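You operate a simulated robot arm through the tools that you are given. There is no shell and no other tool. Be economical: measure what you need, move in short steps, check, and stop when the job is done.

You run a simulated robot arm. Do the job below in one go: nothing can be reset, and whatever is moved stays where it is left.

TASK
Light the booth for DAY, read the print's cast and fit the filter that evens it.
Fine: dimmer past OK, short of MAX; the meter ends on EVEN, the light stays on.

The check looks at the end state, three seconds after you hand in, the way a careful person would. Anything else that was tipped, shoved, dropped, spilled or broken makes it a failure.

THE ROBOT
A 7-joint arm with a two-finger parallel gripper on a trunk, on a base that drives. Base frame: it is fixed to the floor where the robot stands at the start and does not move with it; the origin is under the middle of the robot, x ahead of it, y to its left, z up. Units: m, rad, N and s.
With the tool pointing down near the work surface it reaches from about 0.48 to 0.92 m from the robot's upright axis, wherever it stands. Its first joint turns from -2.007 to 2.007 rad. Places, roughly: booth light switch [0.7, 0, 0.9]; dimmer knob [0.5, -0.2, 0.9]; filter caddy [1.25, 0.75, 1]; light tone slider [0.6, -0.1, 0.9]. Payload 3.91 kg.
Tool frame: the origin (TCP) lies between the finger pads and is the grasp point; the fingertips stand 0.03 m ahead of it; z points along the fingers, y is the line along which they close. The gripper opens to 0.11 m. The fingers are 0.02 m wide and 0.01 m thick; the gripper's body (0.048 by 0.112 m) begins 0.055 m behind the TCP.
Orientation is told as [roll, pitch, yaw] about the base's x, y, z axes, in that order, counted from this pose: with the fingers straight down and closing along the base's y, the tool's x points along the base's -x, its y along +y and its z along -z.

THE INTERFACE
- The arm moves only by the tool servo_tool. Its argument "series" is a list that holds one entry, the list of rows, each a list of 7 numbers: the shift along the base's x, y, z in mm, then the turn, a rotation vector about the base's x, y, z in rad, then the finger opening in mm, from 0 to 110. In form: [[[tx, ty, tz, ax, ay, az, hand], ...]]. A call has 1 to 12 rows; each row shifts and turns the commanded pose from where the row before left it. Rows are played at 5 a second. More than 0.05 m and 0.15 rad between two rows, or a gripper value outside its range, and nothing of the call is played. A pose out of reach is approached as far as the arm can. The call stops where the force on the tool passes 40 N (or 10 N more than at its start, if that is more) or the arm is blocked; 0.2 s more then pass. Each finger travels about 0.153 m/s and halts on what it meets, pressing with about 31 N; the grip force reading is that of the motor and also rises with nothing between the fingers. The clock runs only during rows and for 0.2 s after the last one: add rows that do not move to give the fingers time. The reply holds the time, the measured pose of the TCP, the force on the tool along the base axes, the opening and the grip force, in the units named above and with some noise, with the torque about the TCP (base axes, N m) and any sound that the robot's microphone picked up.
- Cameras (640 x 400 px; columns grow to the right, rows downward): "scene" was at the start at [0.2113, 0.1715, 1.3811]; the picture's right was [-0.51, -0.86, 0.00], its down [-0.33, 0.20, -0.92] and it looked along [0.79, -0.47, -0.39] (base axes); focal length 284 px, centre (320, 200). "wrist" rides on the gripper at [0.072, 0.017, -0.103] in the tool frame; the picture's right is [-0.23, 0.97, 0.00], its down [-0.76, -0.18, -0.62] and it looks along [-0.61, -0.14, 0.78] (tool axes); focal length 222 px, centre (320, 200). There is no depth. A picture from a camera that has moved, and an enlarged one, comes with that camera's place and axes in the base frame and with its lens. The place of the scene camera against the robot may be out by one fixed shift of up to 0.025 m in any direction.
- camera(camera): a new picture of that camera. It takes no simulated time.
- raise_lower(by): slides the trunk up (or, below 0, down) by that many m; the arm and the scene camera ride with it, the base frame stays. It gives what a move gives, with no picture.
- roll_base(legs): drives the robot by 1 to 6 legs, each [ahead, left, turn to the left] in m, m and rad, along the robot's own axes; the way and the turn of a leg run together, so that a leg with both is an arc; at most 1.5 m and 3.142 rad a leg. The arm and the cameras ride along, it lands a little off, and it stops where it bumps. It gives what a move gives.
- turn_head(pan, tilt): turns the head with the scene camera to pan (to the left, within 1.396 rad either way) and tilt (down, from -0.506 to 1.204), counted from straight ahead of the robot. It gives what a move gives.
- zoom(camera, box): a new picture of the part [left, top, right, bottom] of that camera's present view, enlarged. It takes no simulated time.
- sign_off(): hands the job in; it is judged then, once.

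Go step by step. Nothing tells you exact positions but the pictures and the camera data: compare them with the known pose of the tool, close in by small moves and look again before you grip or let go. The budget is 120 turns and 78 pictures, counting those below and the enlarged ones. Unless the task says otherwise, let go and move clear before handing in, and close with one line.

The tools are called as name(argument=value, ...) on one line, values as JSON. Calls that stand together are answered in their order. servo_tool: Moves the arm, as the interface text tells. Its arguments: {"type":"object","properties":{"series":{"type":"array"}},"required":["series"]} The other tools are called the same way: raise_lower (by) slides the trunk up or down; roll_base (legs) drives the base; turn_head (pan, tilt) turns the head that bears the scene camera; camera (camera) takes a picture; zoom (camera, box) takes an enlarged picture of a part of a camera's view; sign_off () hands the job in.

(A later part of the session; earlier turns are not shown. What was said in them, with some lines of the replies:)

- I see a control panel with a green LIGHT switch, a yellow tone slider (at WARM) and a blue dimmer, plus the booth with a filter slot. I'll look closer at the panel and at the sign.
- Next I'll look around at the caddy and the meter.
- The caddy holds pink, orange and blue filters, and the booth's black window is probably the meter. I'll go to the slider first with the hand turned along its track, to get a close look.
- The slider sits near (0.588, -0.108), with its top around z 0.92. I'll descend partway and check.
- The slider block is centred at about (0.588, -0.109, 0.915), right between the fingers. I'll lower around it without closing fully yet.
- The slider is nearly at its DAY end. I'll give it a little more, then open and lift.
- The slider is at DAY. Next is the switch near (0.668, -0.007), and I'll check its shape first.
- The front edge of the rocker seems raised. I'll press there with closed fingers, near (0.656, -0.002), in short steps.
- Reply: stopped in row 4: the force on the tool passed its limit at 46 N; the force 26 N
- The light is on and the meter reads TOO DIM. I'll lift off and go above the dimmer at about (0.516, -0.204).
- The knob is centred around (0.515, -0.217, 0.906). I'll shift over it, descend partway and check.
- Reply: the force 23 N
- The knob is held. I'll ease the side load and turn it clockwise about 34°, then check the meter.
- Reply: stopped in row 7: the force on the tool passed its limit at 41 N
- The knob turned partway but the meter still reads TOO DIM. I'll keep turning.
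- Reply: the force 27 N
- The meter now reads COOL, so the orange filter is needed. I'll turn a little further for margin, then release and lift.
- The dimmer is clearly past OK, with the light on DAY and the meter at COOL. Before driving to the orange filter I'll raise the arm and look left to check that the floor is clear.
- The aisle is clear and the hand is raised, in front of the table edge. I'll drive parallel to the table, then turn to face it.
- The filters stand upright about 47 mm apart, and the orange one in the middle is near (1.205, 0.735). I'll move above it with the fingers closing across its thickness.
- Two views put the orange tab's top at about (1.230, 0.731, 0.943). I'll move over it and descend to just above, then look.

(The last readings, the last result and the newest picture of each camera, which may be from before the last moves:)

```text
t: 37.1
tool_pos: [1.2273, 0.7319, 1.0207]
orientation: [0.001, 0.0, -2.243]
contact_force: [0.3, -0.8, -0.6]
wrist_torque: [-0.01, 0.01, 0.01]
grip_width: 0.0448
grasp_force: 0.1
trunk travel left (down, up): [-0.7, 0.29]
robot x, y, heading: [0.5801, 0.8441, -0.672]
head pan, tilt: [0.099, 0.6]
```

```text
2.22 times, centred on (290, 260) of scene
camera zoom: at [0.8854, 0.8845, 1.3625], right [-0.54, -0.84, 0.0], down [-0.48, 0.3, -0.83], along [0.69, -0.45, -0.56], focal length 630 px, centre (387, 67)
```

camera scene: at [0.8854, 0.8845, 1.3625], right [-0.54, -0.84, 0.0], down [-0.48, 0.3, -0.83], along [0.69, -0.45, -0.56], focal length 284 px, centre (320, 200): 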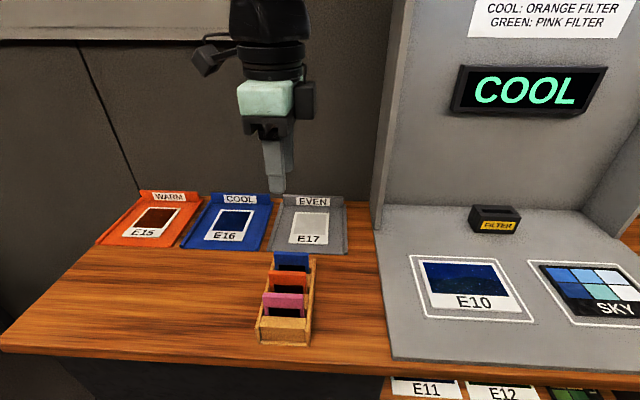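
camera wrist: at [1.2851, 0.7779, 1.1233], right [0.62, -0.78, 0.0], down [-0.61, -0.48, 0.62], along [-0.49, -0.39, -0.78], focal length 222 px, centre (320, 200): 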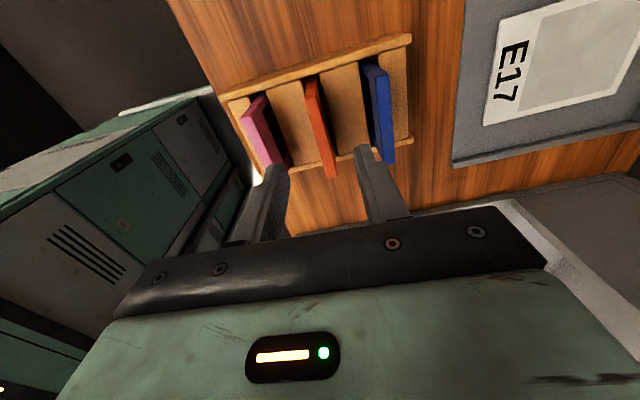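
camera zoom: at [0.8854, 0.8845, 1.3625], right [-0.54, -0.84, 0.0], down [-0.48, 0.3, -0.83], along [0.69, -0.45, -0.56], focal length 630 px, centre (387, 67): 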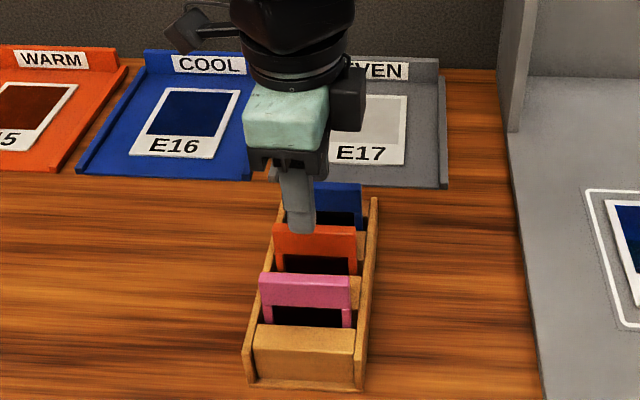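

Well aligned. I'll descend around the orange tab and close on it.

servo_tool(series=[[[2, -1, -30, 0, 0, 0, 42], [0.5, 0, -20, 0, 0, 0, 42], [0, 0, -14, 0, 0, 0, 42], [0, 0, 0, 0, 0, 0, 42]]])

camera(camera="wrist")

zoom(camera="scene", box=[230, 205, 350, 355])

```text
t: 38.1
tool_pos: [1.2295, 0.7303, 0.9569]
orientation: [0.003, 0.0, -2.243]
contact_force: [0.9, -0.6, 0.1]
wrist_torque: [-0.02, 0.0, -0.01]
grip_width: 0.0421
grasp_force: 0.1
trunk travel left (down, up): [-0.7, 0.29]
robot x, y, heading: [0.5809, 0.8463, -0.661]
head pan, tilt: [0.099, 0.6]
```

```text
35 pictures are left
camera wrist: at [1.2865, 0.7777, 1.0602], right [0.62, -0.78, 0.0], down [-0.61, -0.48, 0.62], along [-0.49, -0.39, -0.78], focal length 222 px, centre (320, 200)
```

wrist: 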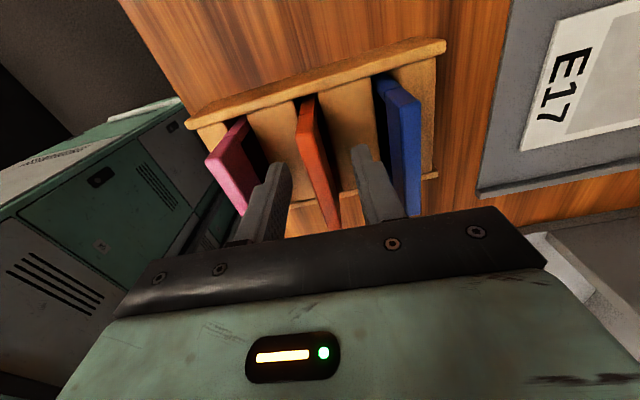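

```text
2.67 times, centred on (290, 280) of scene
camera zoom: at [0.8854, 0.8845, 1.3625], right [-0.54, -0.84, 0.0], down [-0.48, 0.3, -0.83], along [0.69, -0.45, -0.56], focal length 756 px, centre (400, -13)
```

zoom: 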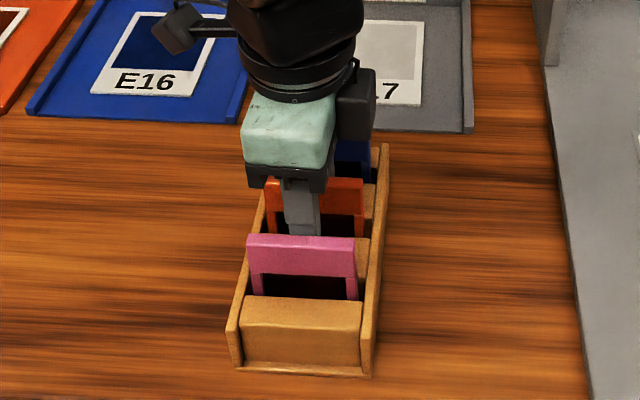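

servo_tool(series=[[[-2, -2.5, 0, 0, 0, 0, 42], [0, 0, 0, 0, 0, 0, 20], [0, 0, 0, 0, 0, 0, 0], [0, 0, 0, 0, 0, 0, 0], [0, 0, 0, 0, 0, 0, 0]]])

camera(camera="wrist")

```text
t: 39.3
tool_pos: [1.2264, 0.7276, 0.9567]
orientation: [0.003, 0.0, -2.244]
contact_force: [-0.2, -0.2, -0.2]
wrist_torque: [0.03, -0.02, 0.02]
grip_width: 0.0091
grasp_force: 31.2
trunk travel left (down, up): [-0.7, 0.29]
robot x, y, heading: [0.5829, 0.8478, -0.67]
head pan, tilt: [0.099, 0.6]
```

```text
33 pictures are left
camera wrist: at [1.2848, 0.7749, 1.0604], right [0.62, -0.78, 0.0], down [-0.61, -0.48, 0.62], along [-0.49, -0.39, -0.78], focal length 222 px, centre (320, 200)
```

wrist: 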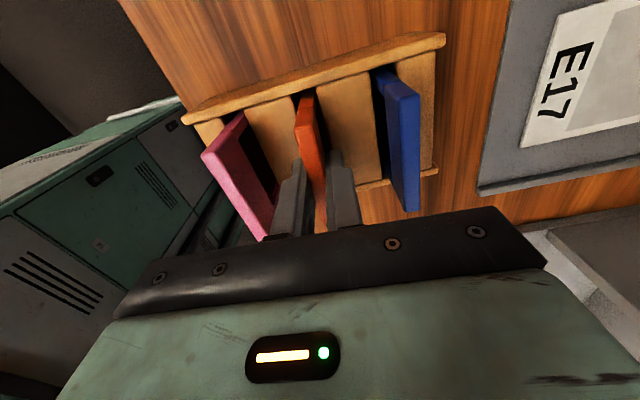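

Gripped with a 9 mm width. I'll lift it straight up out of the caddy.

servo_tool(series=[[[0, 0, 15, 0, 0, 0, 0], [0, 0, 25, 0, 0, 0, 0], [0, 0, 25, 0, 0, 0, 0], [0, 0, 30, 0, 0, 0, 0], [0, 0, 30, 0, 0, 0, 0], [0, 0, 0, 0, 0, 0, 0]]])

camera(camera="scene")

camera(camera="wrist")

```text
t: 40.7
tool_pos: [1.2285, 0.7279, 1.0813]
orientation: [0.003, 0.001, -2.242]
contact_force: [-0.4, -0.4, 0.1]
wrist_torque: [-0.04, -0.01, 0.02]
grip_width: 0.0091
grasp_force: 30.8
trunk travel left (down, up): [-0.7, 0.29]
robot x, y, heading: [0.5808, 0.8445, -0.666]
head pan, tilt: [0.099, 0.6]
```

```text
32 pictures are left
camera scene: at [0.8855, 0.8845, 1.3625], right [-0.54, -0.84, 0.0], down [-0.48, 0.3, -0.83], along [0.69, -0.45, -0.56], focal length 284 px, centre (320, 200)
```

scene: 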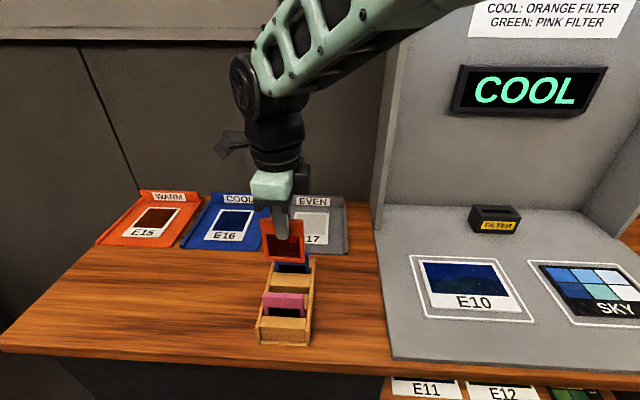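

```text
31 pictures are left
camera wrist: at [1.2862, 0.7753, 1.1848], right [0.62, -0.78, 0.0], down [-0.61, -0.48, 0.62], along [-0.49, -0.39, -0.78], focal length 222 px, centre (320, 200)
```

wrist: 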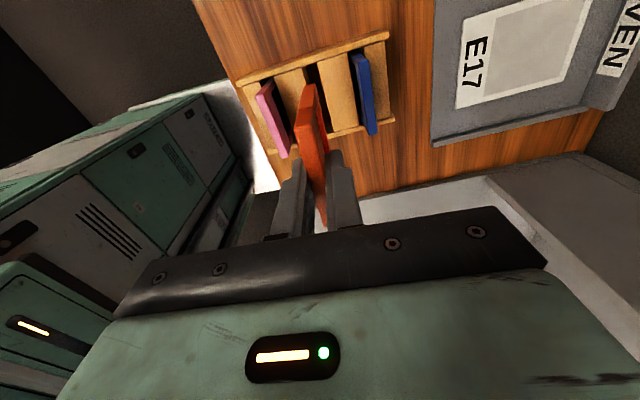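

The orange filter is out. I'll shift the robot right so the slot is in comfortable reach, then look at the slot and the clearance to the back wall.

roll_base(legs=[[0, -0.17, 0]])

turn_head(pan=-0.15, tilt=0.55)

camera(camera="scene")

```text
t: 42.1
tool_pos: [1.1225, 0.5967, 1.0811]
orientation: [0.001, 0.0, -2.239]
contact_force: [0.2, -0.4, -0.9]
wrist_torque: [0.0, 0.01, 0.01]
grip_width: 0.0092
grasp_force: 31.3
trunk travel left (down, up): [-0.7, 0.29]
robot x, y, heading: [0.4806, 0.7097, -0.665]
head pan, tilt: [0.099, 0.6]
```

```text
t: 42.9
tool_pos: [1.1226, 0.5961, 1.0801]
orientation: [0.002, 0.001, -2.242]
contact_force: [1.0, 0.1, -0.1]
wrist_torque: [0.0, 0.01, 0.0]
grip_width: 0.0089
grasp_force: 31.0
trunk travel left (down, up): [-0.7, 0.29]
robot x, y, heading: [0.4797, 0.7098, -0.664]
head pan, tilt: [-0.15, 0.55]
```

```text
30 pictures are left
camera scene: at [0.7667, 0.7336, 1.367], right [-0.73, -0.69, 0.0], down [-0.36, 0.38, -0.85], along [0.58, -0.62, -0.52], focal length 284 px, centre (320, 200)
```

scene: 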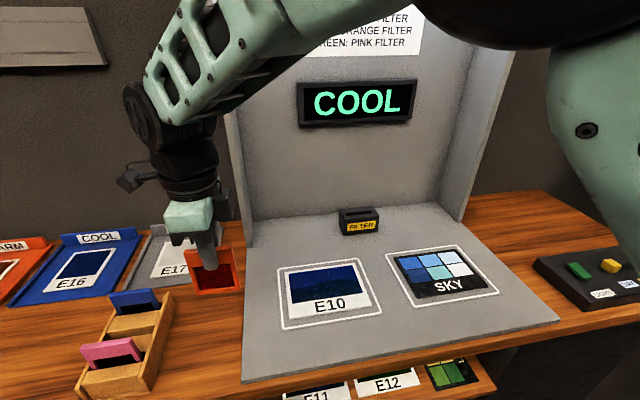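

servo_tool(series=[[[-27, -34.4, 20, 0, 0, 0, 0], [-27, -34.4, 20, 0, 0, 0, 0], [-27, -34.4, 0, 0, 0, 0, 0], [-27, -34.4, 0, 0, 0, 0, 0], [-27, -34.4, 0, 0, 0, 0, 0], [-27, -34.4, 0, 0, 0, 0, 0], [28, -22, 0, 0, 0, 0, 0], [28, -22, 0, 0, 0, 0, 0], [28, -22, 0, 0, 0, 0, 0], [28, -22, 0, 0, 0, 0, 0], [0, 0, 0, 0, 0, 0, 0]]])

camera(camera="wrist")

camera(camera="scene")

```text
t: 45.3
tool_pos: [1.0756, 0.2997, 1.121]
orientation: [0.001, 0.0, -2.239]
contact_force: [-0.6, -0.4, 0.1]
wrist_torque: [-0.02, -0.05, 0.01]
grip_width: 0.009
grasp_force: 30.6
trunk travel left (down, up): [-0.7, 0.29]
robot x, y, heading: [0.4746, 0.7123, -0.666]
head pan, tilt: [-0.15, 0.55]
```

```text
29 pictures are left
camera wrist: at [1.1326, 0.3475, 1.2243], right [0.62, -0.78, 0.0], down [-0.61, -0.49, 0.62], along [-0.49, -0.39, -0.78], focal length 222 px, centre (320, 200)
```

wrist: 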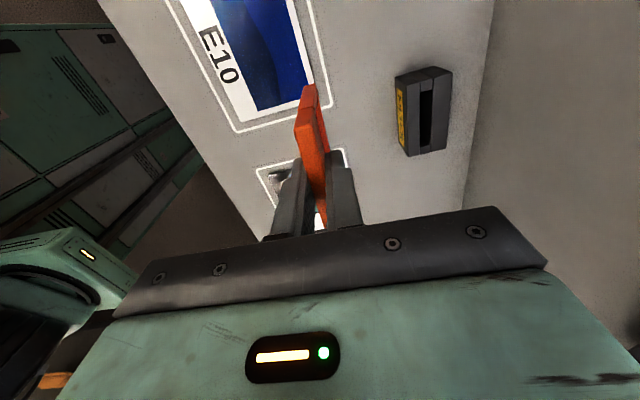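

```text
28 pictures are left
camera scene: at [0.7665, 0.7336, 1.367], right [-0.73, -0.69, 0.0], down [-0.36, 0.38, -0.85], along [0.58, -0.62, -0.52], focal length 284 px, centre (320, 200)
```

scene: 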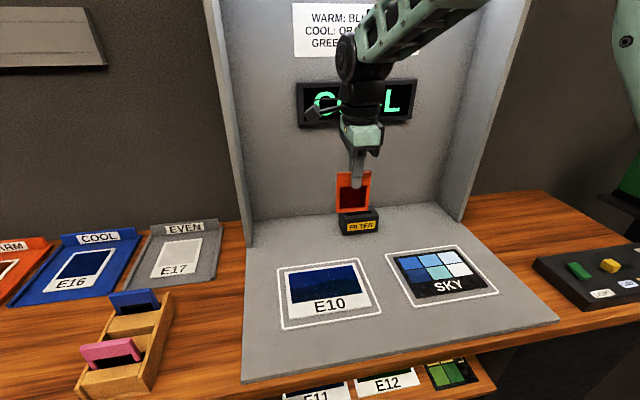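

zoom(camera="wrist", box=[360, 40, 520, 170])

```text
3.08 times, centred on (440, 105) of wrist
camera zoom: at [1.1326, 0.3475, 1.2243], right [0.62, -0.78, 0.0], down [-0.61, -0.49, 0.62], along [-0.49, -0.39, -0.78], focal length 684 px, centre (-49, 492)
```

zoom: 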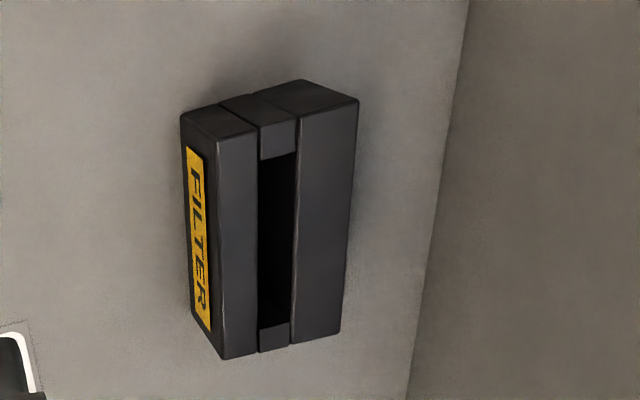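

The back wall is about 9 cm behind the slot, so the hand fits. I'll take one closer view with the filter just in front of the slot to fix its place.

servo_tool(series=[[[9, -32, -15, 0, 0, 0, 0], [9, -32, -15, 0, 0, 0, 0], [8, -32, -20, 0, 0, 0, 0], [0, 0, 0, 0, 0, 0, 0]]])

camera(camera="wrist")

zoom(camera="scene", box=[280, 120, 440, 250])

```text
t: 46.3
tool_pos: [1.099, 0.2039, 1.0708]
orientation: [0.0, -0.001, -2.239]
contact_force: [-0.9, -0.5, -0.3]
wrist_torque: [-0.01, 0.0, -0.02]
grip_width: 0.0092
grasp_force: 31.0
trunk travel left (down, up): [-0.7, 0.29]
robot x, y, heading: [0.4773, 0.7114, -0.665]
head pan, tilt: [-0.15, 0.55]
```

```text
26 pictures are left
camera wrist: at [1.1568, 0.2523, 1.1749], right [0.62, -0.78, 0.0], down [-0.61, -0.49, 0.62], along [-0.49, -0.39, -0.78], focal length 222 px, centre (320, 200)
```

wrist: 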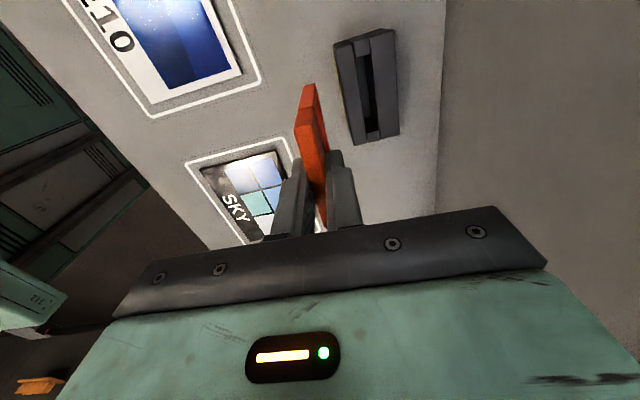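

```text
3.08 times, centred on (360, 185) of scene
camera zoom: at [0.7666, 0.7336, 1.367], right [-0.73, -0.69, 0.0], down [-0.36, 0.38, -0.85], along [0.58, -0.62, -0.52], focal length 872 px, centre (197, 246)
```

zoom: 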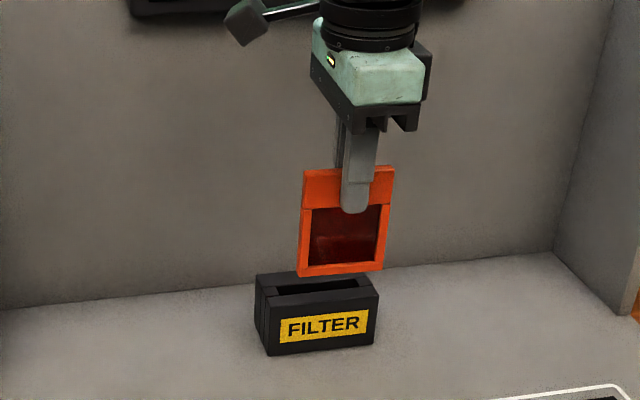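

zoom(camera="wrist", box=[260, 10, 460, 170])

```text
2.50 times, centred on (360, 90) of wrist
camera zoom: at [1.1568, 0.2523, 1.1749], right [0.62, -0.78, 0.0], down [-0.61, -0.49, 0.62], along [-0.49, -0.39, -0.78], focal length 555 px, centre (220, 475)
```

zoom: 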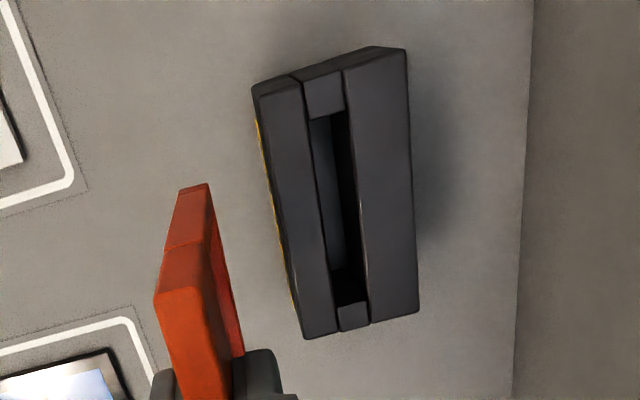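

The slot's centre is about (1.140, 0.176), its top near z 0.930, and it is rotated about 2° from my grip. I'll move above it and check alignment from both cameras.

servo_tool(series=[[[19, -16, 0, 0, 0, 0.02, 0], [19, -16, 0, 0, 0, 0.02, 0], [0, 0, -8, 0, 0, 0, 0], [0, 0, 0, 0, 0, 0, 0]]])

zoom(camera="wrist", box=[240, 40, 400, 170])

zoom(camera="scene", box=[310, 150, 410, 240])

```text
t: 47.3
tool_pos: [1.1372, 0.175, 1.0642]
orientation: [0.002, -0.001, -2.199]
contact_force: [-0.2, 0.0, 0.5]
wrist_torque: [0.0, -0.01, -0.01]
grip_width: 0.0089
grasp_force: 31.2
trunk travel left (down, up): [-0.7, 0.29]
robot x, y, heading: [0.4785, 0.7128, -0.665]
head pan, tilt: [-0.15, 0.55]
```

```text
3.08 times, centred on (320, 105) of wrist
camera zoom: at [1.1931, 0.224, 1.1662], right [0.65, -0.76, 0.0], down [-0.59, -0.51, 0.62], along [-0.47, -0.41, -0.78], focal length 684 px, centre (320, 492)
```

zoom: 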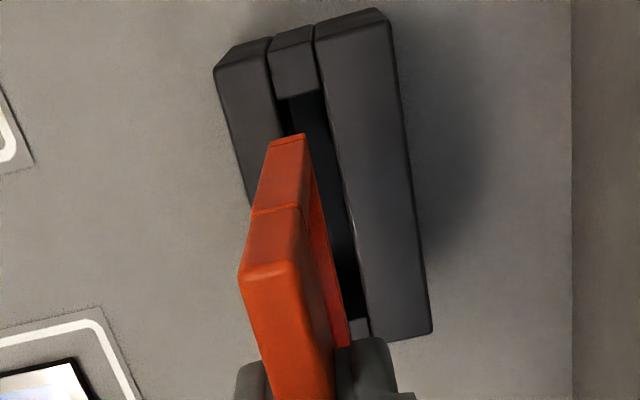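

```text
4.44 times, centred on (360, 195) of scene
camera zoom: at [0.7666, 0.7335, 1.367], right [-0.73, -0.69, 0.0], down [-0.36, 0.38, -0.85], along [0.58, -0.62, -0.52], focal length 1260 px, centre (142, 222)
```

zoom: 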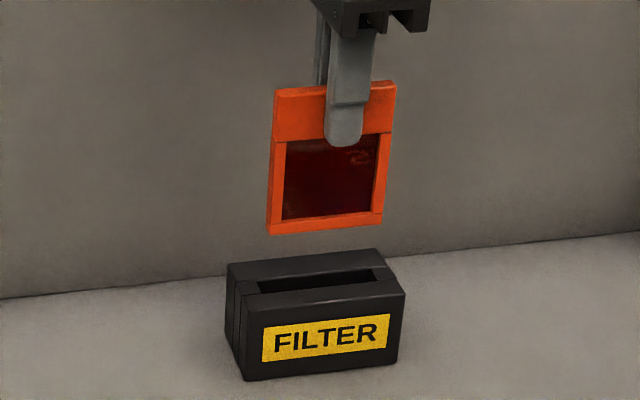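

Nearly aligned; the filter needs about 4–5 mm more toward the wall. I'll correct, drop close to the slot and look again.

servo_tool(series=[[[4.8, -1.0, 0, 0, 0, 0.01, 0], [0, 0, -14, 0, 0, 0, 0], [0, 0, 0, 0, 0, 0, 0]]])

zoom(camera="wrist", box=[240, 40, 400, 170])

zoom(camera="scene", box=[320, 170, 400, 240])

```text
t: 48.1
tool_pos: [1.143, 0.1733, 1.0476]
orientation: [0.001, 0.0, -2.19]
contact_force: [0.6, -0.3, 0.0]
wrist_torque: [0.02, 0.02, 0.0]
grip_width: 0.0093
grasp_force: 31.5
trunk travel left (down, up): [-0.7, 0.29]
robot x, y, heading: [0.4806, 0.7113, -0.662]
head pan, tilt: [-0.15, 0.55]
```

```text
3.08 times, centred on (320, 105) of wrist
camera zoom: at [1.1969, 0.2238, 1.1518], right [0.66, -0.75, 0.0], down [-0.59, -0.52, 0.62], along [-0.47, -0.41, -0.78], focal length 684 px, centre (320, 492)
```

zoom: 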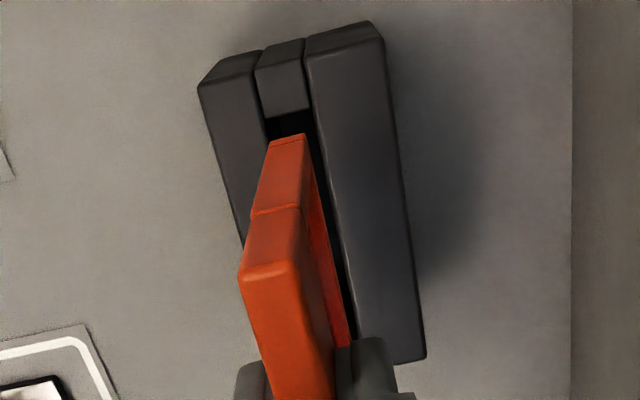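

```text
5.71 times, centred on (360, 205) of scene
camera zoom: at [0.7666, 0.7335, 1.367], right [-0.73, -0.69, 0.0], down [-0.36, 0.38, -0.85], along [0.58, -0.62, -0.52], focal length 1620 px, centre (91, 171)
```

zoom: 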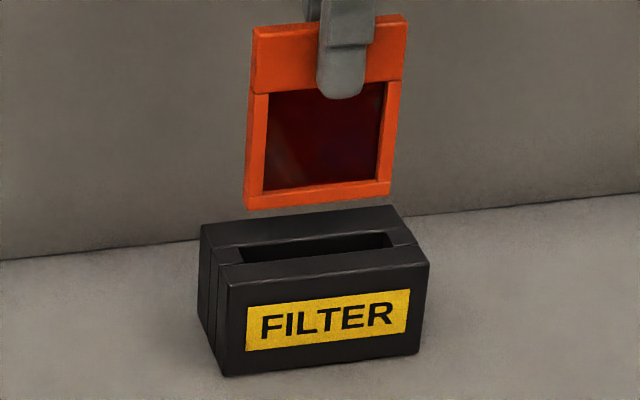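

The alignment looks good in both views. I'll lower slowly into the slot.

servo_tool(series=[[[0.8, -0.6, -6, 0, 0, 0, 0], [0, 0, -6, 0, 0, 0, 0], [0, 0, -6, 0, 0, 0, 0], [0, 0, -5, 0, 0, 0, 0], [0, 0, -5, 0, 0, 0, 0], [0, 0, 0, 0, 0, 0, 0]]])

zoom(camera="scene", box=[320, 170, 400, 240])

zoom(camera="wrist", box=[240, 40, 400, 170])

```text
t: 49.5
tool_pos: [1.1428, 0.1739, 1.0206]
orientation: [0.003, 0.0, -2.19]
contact_force: [-1.3, -0.8, 7.0]
wrist_torque: [0.0, 0.06, -0.02]
grip_width: 0.0089
grasp_force: 31.0
trunk travel left (down, up): [-0.7, 0.29]
robot x, y, heading: [0.4791, 0.7119, -0.667]
head pan, tilt: [-0.15, 0.55]
```

```text
5.71 times, centred on (360, 205) of scene
camera zoom: at [0.7663, 0.7337, 1.3672], right [-0.73, -0.69, 0.0], down [-0.36, 0.38, -0.85], along [0.58, -0.62, -0.52], focal length 1620 px, centre (91, 171)
```

zoom: 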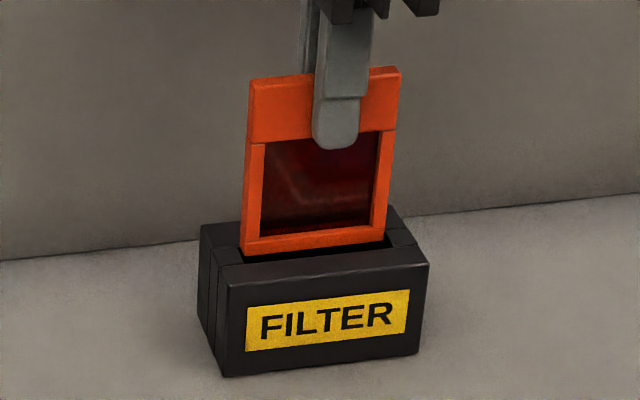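

```text
3.08 times, centred on (320, 105) of wrist
camera zoom: at [1.1977, 0.2227, 1.1251], right [0.66, -0.75, 0.0], down [-0.59, -0.52, 0.62], along [-0.47, -0.41, -0.78], focal length 684 px, centre (320, 492)
```

zoom: 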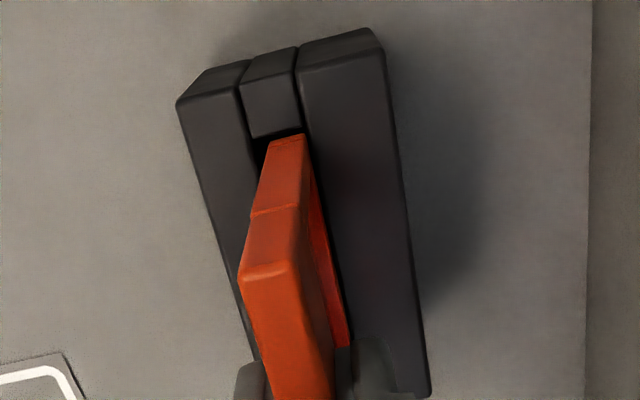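

Light contact: the filter is about 3 mm too far toward the wall and 1.5 mm left. I'll lift slightly, correct, and check again.

servo_tool(series=[[[0, 0, 5, 0, 0, 0, 0], [-3.3, 0.6, 0, 0, 0, 0, 0], [0, 0, -3, 0, 0, 0, 0], [0, 0, 0, 0, 0, 0, 0]]])

zoom(camera="wrist", box=[240, 40, 400, 170])

zoom(camera="scene", box=[320, 170, 400, 240])

```text
t: 50.5
tool_pos: [1.1405, 0.1709, 1.0238]
orientation: [0.002, 0.001, -2.189]
contact_force: [-0.8, 0.7, -0.9]
wrist_torque: [0.02, 0.01, 0.01]
grip_width: 0.0091
grasp_force: 31.4
trunk travel left (down, up): [-0.7, 0.29]
robot x, y, heading: [0.4766, 0.7087, -0.665]
head pan, tilt: [-0.15, 0.55]
```

```text
3.08 times, centred on (320, 105) of wrist
camera zoom: at [1.1953, 0.2221, 1.1264], right [0.66, -0.75, 0.0], down [-0.59, -0.52, 0.62], along [-0.47, -0.41, -0.78], focal length 684 px, centre (320, 492)
```

zoom: 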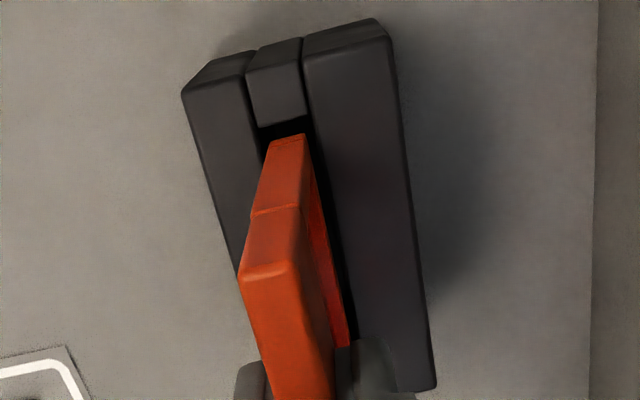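

```text
5.71 times, centred on (360, 205) of scene
camera zoom: at [0.7666, 0.7335, 1.367], right [-0.73, -0.69, 0.0], down [-0.36, 0.38, -0.85], along [0.58, -0.62, -0.52], focal length 1620 px, centre (91, 171)
```

zoom: 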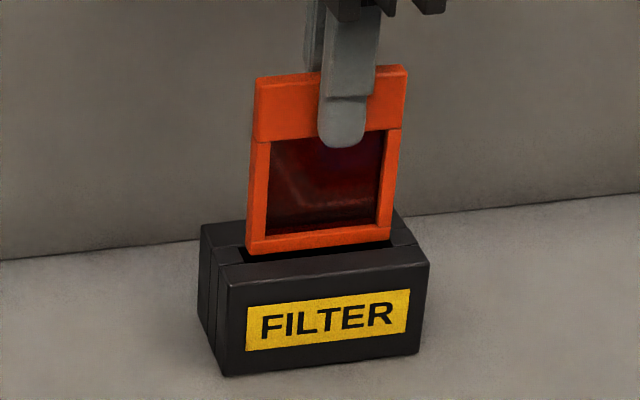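

servo_tool(series=[[[0.6, 0.9, 0, 0, 0, 0, 0], [0, 0, -4, 0, 0, 0, 0], [0, 0, -4, 0, 0, 0, 0], [0, 0, -4, 0, 0, 0, 0], [0, 0, 0, 0, 0, 0, 0]]])

zoom(camera="scene", box=[280, 70, 440, 250])

```text
t: 51.7
tool_pos: [1.1398, 0.1732, 1.0102]
orientation: [0.002, -0.001, -2.19]
contact_force: [-0.8, -1.3, -0.1]
wrist_torque: [-0.02, -0.01, 0.01]
grip_width: 0.0089
grasp_force: 31.3
trunk travel left (down, up): [-0.7, 0.29]
robot x, y, heading: [0.4788, 0.71, -0.663]
head pan, tilt: [-0.15, 0.55]
```

```text
2.22 times, centred on (360, 160) of scene
camera zoom: at [0.7666, 0.7335, 1.367], right [-0.73, -0.69, 0.0], down [-0.36, 0.38, -0.85], along [0.58, -0.62, -0.52], focal length 630 px, centre (231, 289)
```

zoom: 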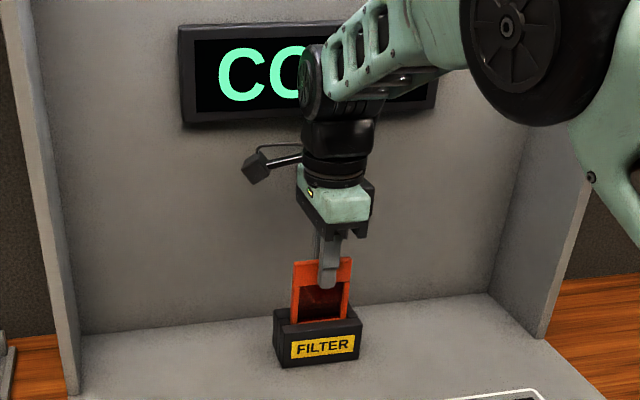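

It is entering the slot with no load. I'll keep going down until it seats.

servo_tool(series=[[[0, 0, -4, 0, 0, 0, 0], [0, 0, -4, 0, 0, 0, 0], [0, 0, -4, 0, 0, 0, 0], [0, 0, -4, 0, 0, 0, 0], [0, 0, -4, 0, 0, 0, 0], [0, 0, -4, 0, 0, 0, 0], [0, 0, 0, 0, 0, 0, 0]]])

zoom(camera="scene", box=[280, 70, 440, 250])

```text
t: 53.3
tool_pos: [1.1403, 0.1743, 0.9866]
orientation: [0.001, 0.0, -2.189]
contact_force: [-0.2, -0.7, -0.4]
wrist_torque: [-0.03, 0.02, 0.01]
grip_width: 0.0092
grasp_force: 30.9
trunk travel left (down, up): [-0.7, 0.29]
robot x, y, heading: [0.4754, 0.713, -0.668]
head pan, tilt: [-0.15, 0.55]
```

```text
2.22 times, centred on (360, 160) of scene
camera zoom: at [0.7666, 0.7335, 1.367], right [-0.73, -0.69, 0.0], down [-0.36, 0.38, -0.85], along [0.58, -0.62, -0.52], focal length 630 px, centre (231, 289)
```

zoom: 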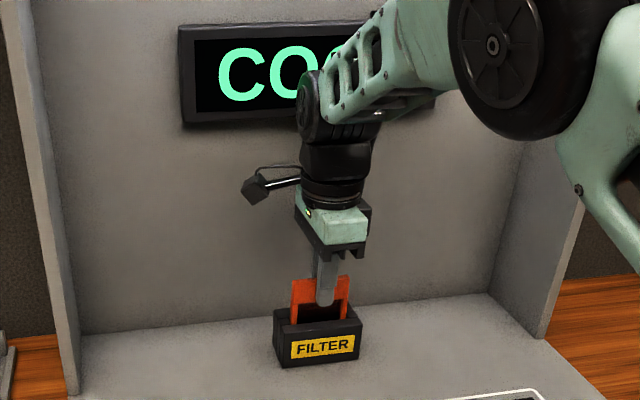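

servo_tool(series=[[[0, 0, -3, 0, 0, 0, 0], [0, 0, -3, 0, 0, 0, 0], [0, 0, -3, 0, 0, 0, 0], [0, 0, -3, 0, 0, 0, 0], [0, 0, 0, 0, 0, 0, 0]]])

zoom(camera="scene", box=[280, 70, 440, 250])

```text
t: 54.5
tool_pos: [1.1389, 0.174, 0.9756]
orientation: [0.004, 0.0, -2.188]
contact_force: [-0.7, -1.3, 4.3]
wrist_torque: [0.01, 0.04, 0.01]
grip_width: 0.0096
grasp_force: 31.3
trunk travel left (down, up): [-0.7, 0.29]
robot x, y, heading: [0.4766, 0.7136, -0.66]
head pan, tilt: [-0.15, 0.55]
```

```text
2.22 times, centred on (360, 160) of scene
camera zoom: at [0.7665, 0.7336, 1.3671], right [-0.73, -0.69, 0.0], down [-0.36, 0.38, -0.85], along [0.58, -0.62, -0.52], focal length 630 px, centre (231, 289)
```

zoom: 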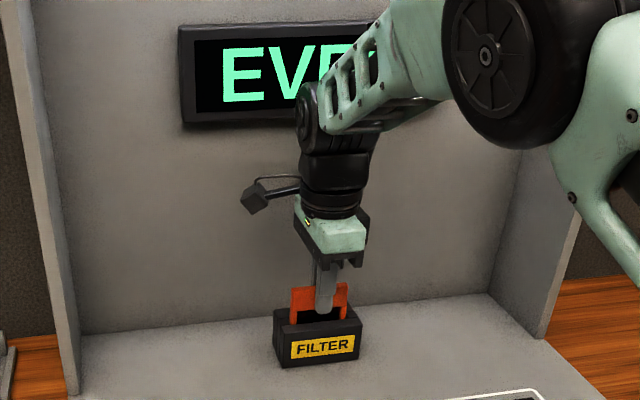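

The meter reads EVEN and the filter is seated. I'll open and lift straight up, then back out of the booth.

servo_tool(series=[[[0, 0, 0, 0, 0, 0, 12], [0, 0, 0, 0, 0, 0, 25], [0, 0, 0, 0, 0, 0, 30], [0, 0, 20, 0, 0, 0, 30], [0, 0, 30, 0, 0, 0, 30], [0, 0, 35, 0, 0, 0, 30], [0, 0, 35, 0, 0, 0, 30], [-30, 24, 10, 0, 0, 0, 30], [-30, 24, 10, 0, 0, 0, 30], [-30, 24, 10, 0, 0, 0, 30], [-30, 24, 0, 0, 0, 0, 30], [0, 0, 0, 0, 0, 0, 30]]])

turn_head(pan=-0.25, tilt=0.5)

camera(camera="scene")

```text
t: 57.1
tool_pos: [1.0183, 0.2726, 1.1256]
orientation: [0.003, 0.0, -2.189]
contact_force: [-0.2, 0.3, 0.9]
wrist_torque: [-0.03, 0.0, 0.01]
grip_width: 0.03
grasp_force: 0.1
trunk travel left (down, up): [-0.7, 0.29]
robot x, y, heading: [0.4769, 0.7124, -0.665]
head pan, tilt: [-0.15, 0.55]
```

```text
t: 57.8
tool_pos: [1.0183, 0.2731, 1.1252]
orientation: [0.002, 0.0, -2.188]
contact_force: [1.0, -0.5, -0.2]
wrist_torque: [-0.04, -0.02, -0.02]
grip_width: 0.03
grasp_force: 0.1
trunk travel left (down, up): [-0.7, 0.29]
robot x, y, heading: [0.4775, 0.7132, -0.662]
head pan, tilt: [-0.25, 0.499]
```

```text
12 pictures are left
camera scene: at [0.7605, 0.7268, 1.3716], right [-0.79, -0.61, 0.0], down [-0.29, 0.38, -0.88], along [0.54, -0.7, -0.48], focal length 284 px, centre (320, 200)
```

scene: 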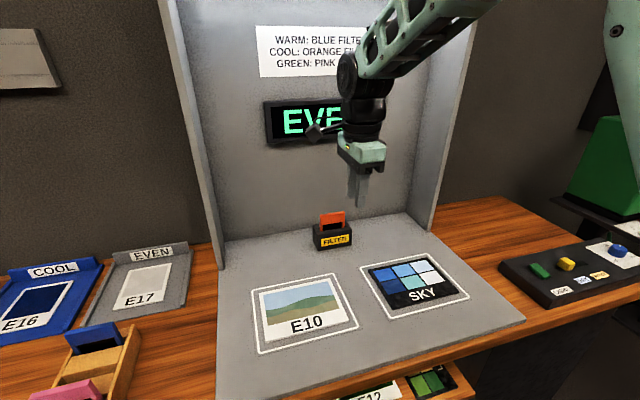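

The filter stands in its slot, the print looks natural and the caddy is undisturbed. I'll move the arm fully clear and read the whole meter once.

servo_tool(series=[[[-30, 24, 20, 0, 0, 0, 30], [-30, 24, 20, 0, 0, 0, 30], [-30, 24, 20, 0, 0, 0, 30], [-20, 16, 20, 0, 0, 0, 30], [25, 32, 0, 0, 0, 0, 30], [25, 32, 0, 0, 0, 0, 30], [25, 32, 0, 0, 0, 0, 30], [0, 0, 0, 0, 0, 0, 30]]])

camera(camera="scene")

zoom(camera="scene", box=[490, 210, 640, 310])

```text
t: 59.6
tool_pos: [0.9869, 0.4541, 1.2055]
orientation: [0.002, 0.0, -2.188]
contact_force: [0.5, -0.4, -0.1]
wrist_torque: [-0.01, 0.02, 0.0]
grip_width: 0.0301
grasp_force: 0.1
trunk travel left (down, up): [-0.7, 0.29]
robot x, y, heading: [0.4795, 0.7124, -0.663]
head pan, tilt: [-0.25, 0.499]
```

```text
11 pictures are left
camera scene: at [0.7604, 0.7268, 1.3716], right [-0.79, -0.61, 0.0], down [-0.29, 0.38, -0.88], along [0.54, -0.7, -0.48], focal length 284 px, centre (320, 200)
```

scene: 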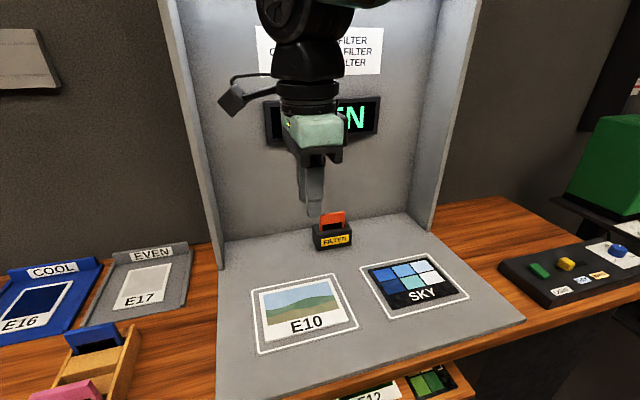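

```text
4.00 times, centred on (565, 260) of scene
camera zoom: at [0.7604, 0.7268, 1.3716], right [-0.79, -0.61, 0.0], down [-0.29, 0.38, -0.88], along [0.54, -0.7, -0.48], focal length 1134 px, centre (-660, -40)
```

zoom: 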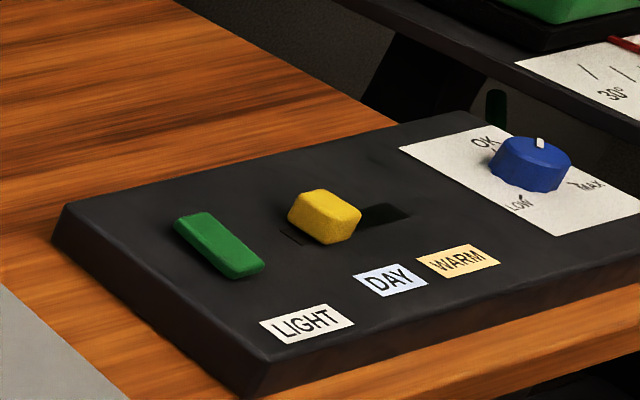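

The two partial meter views (EVE, then EN) together read EVEN. The light is on, the slider is at DAY and the dimmer is between OK and MAX, so I'm handing in.

sign_off()

```text
The job is handed in.
```

The booth is lit for DAY with the dimmer set between OK and MAX. The print's cast read COOL, so I fitted the orange filter, and the meter now reads EVEN with the light still on.
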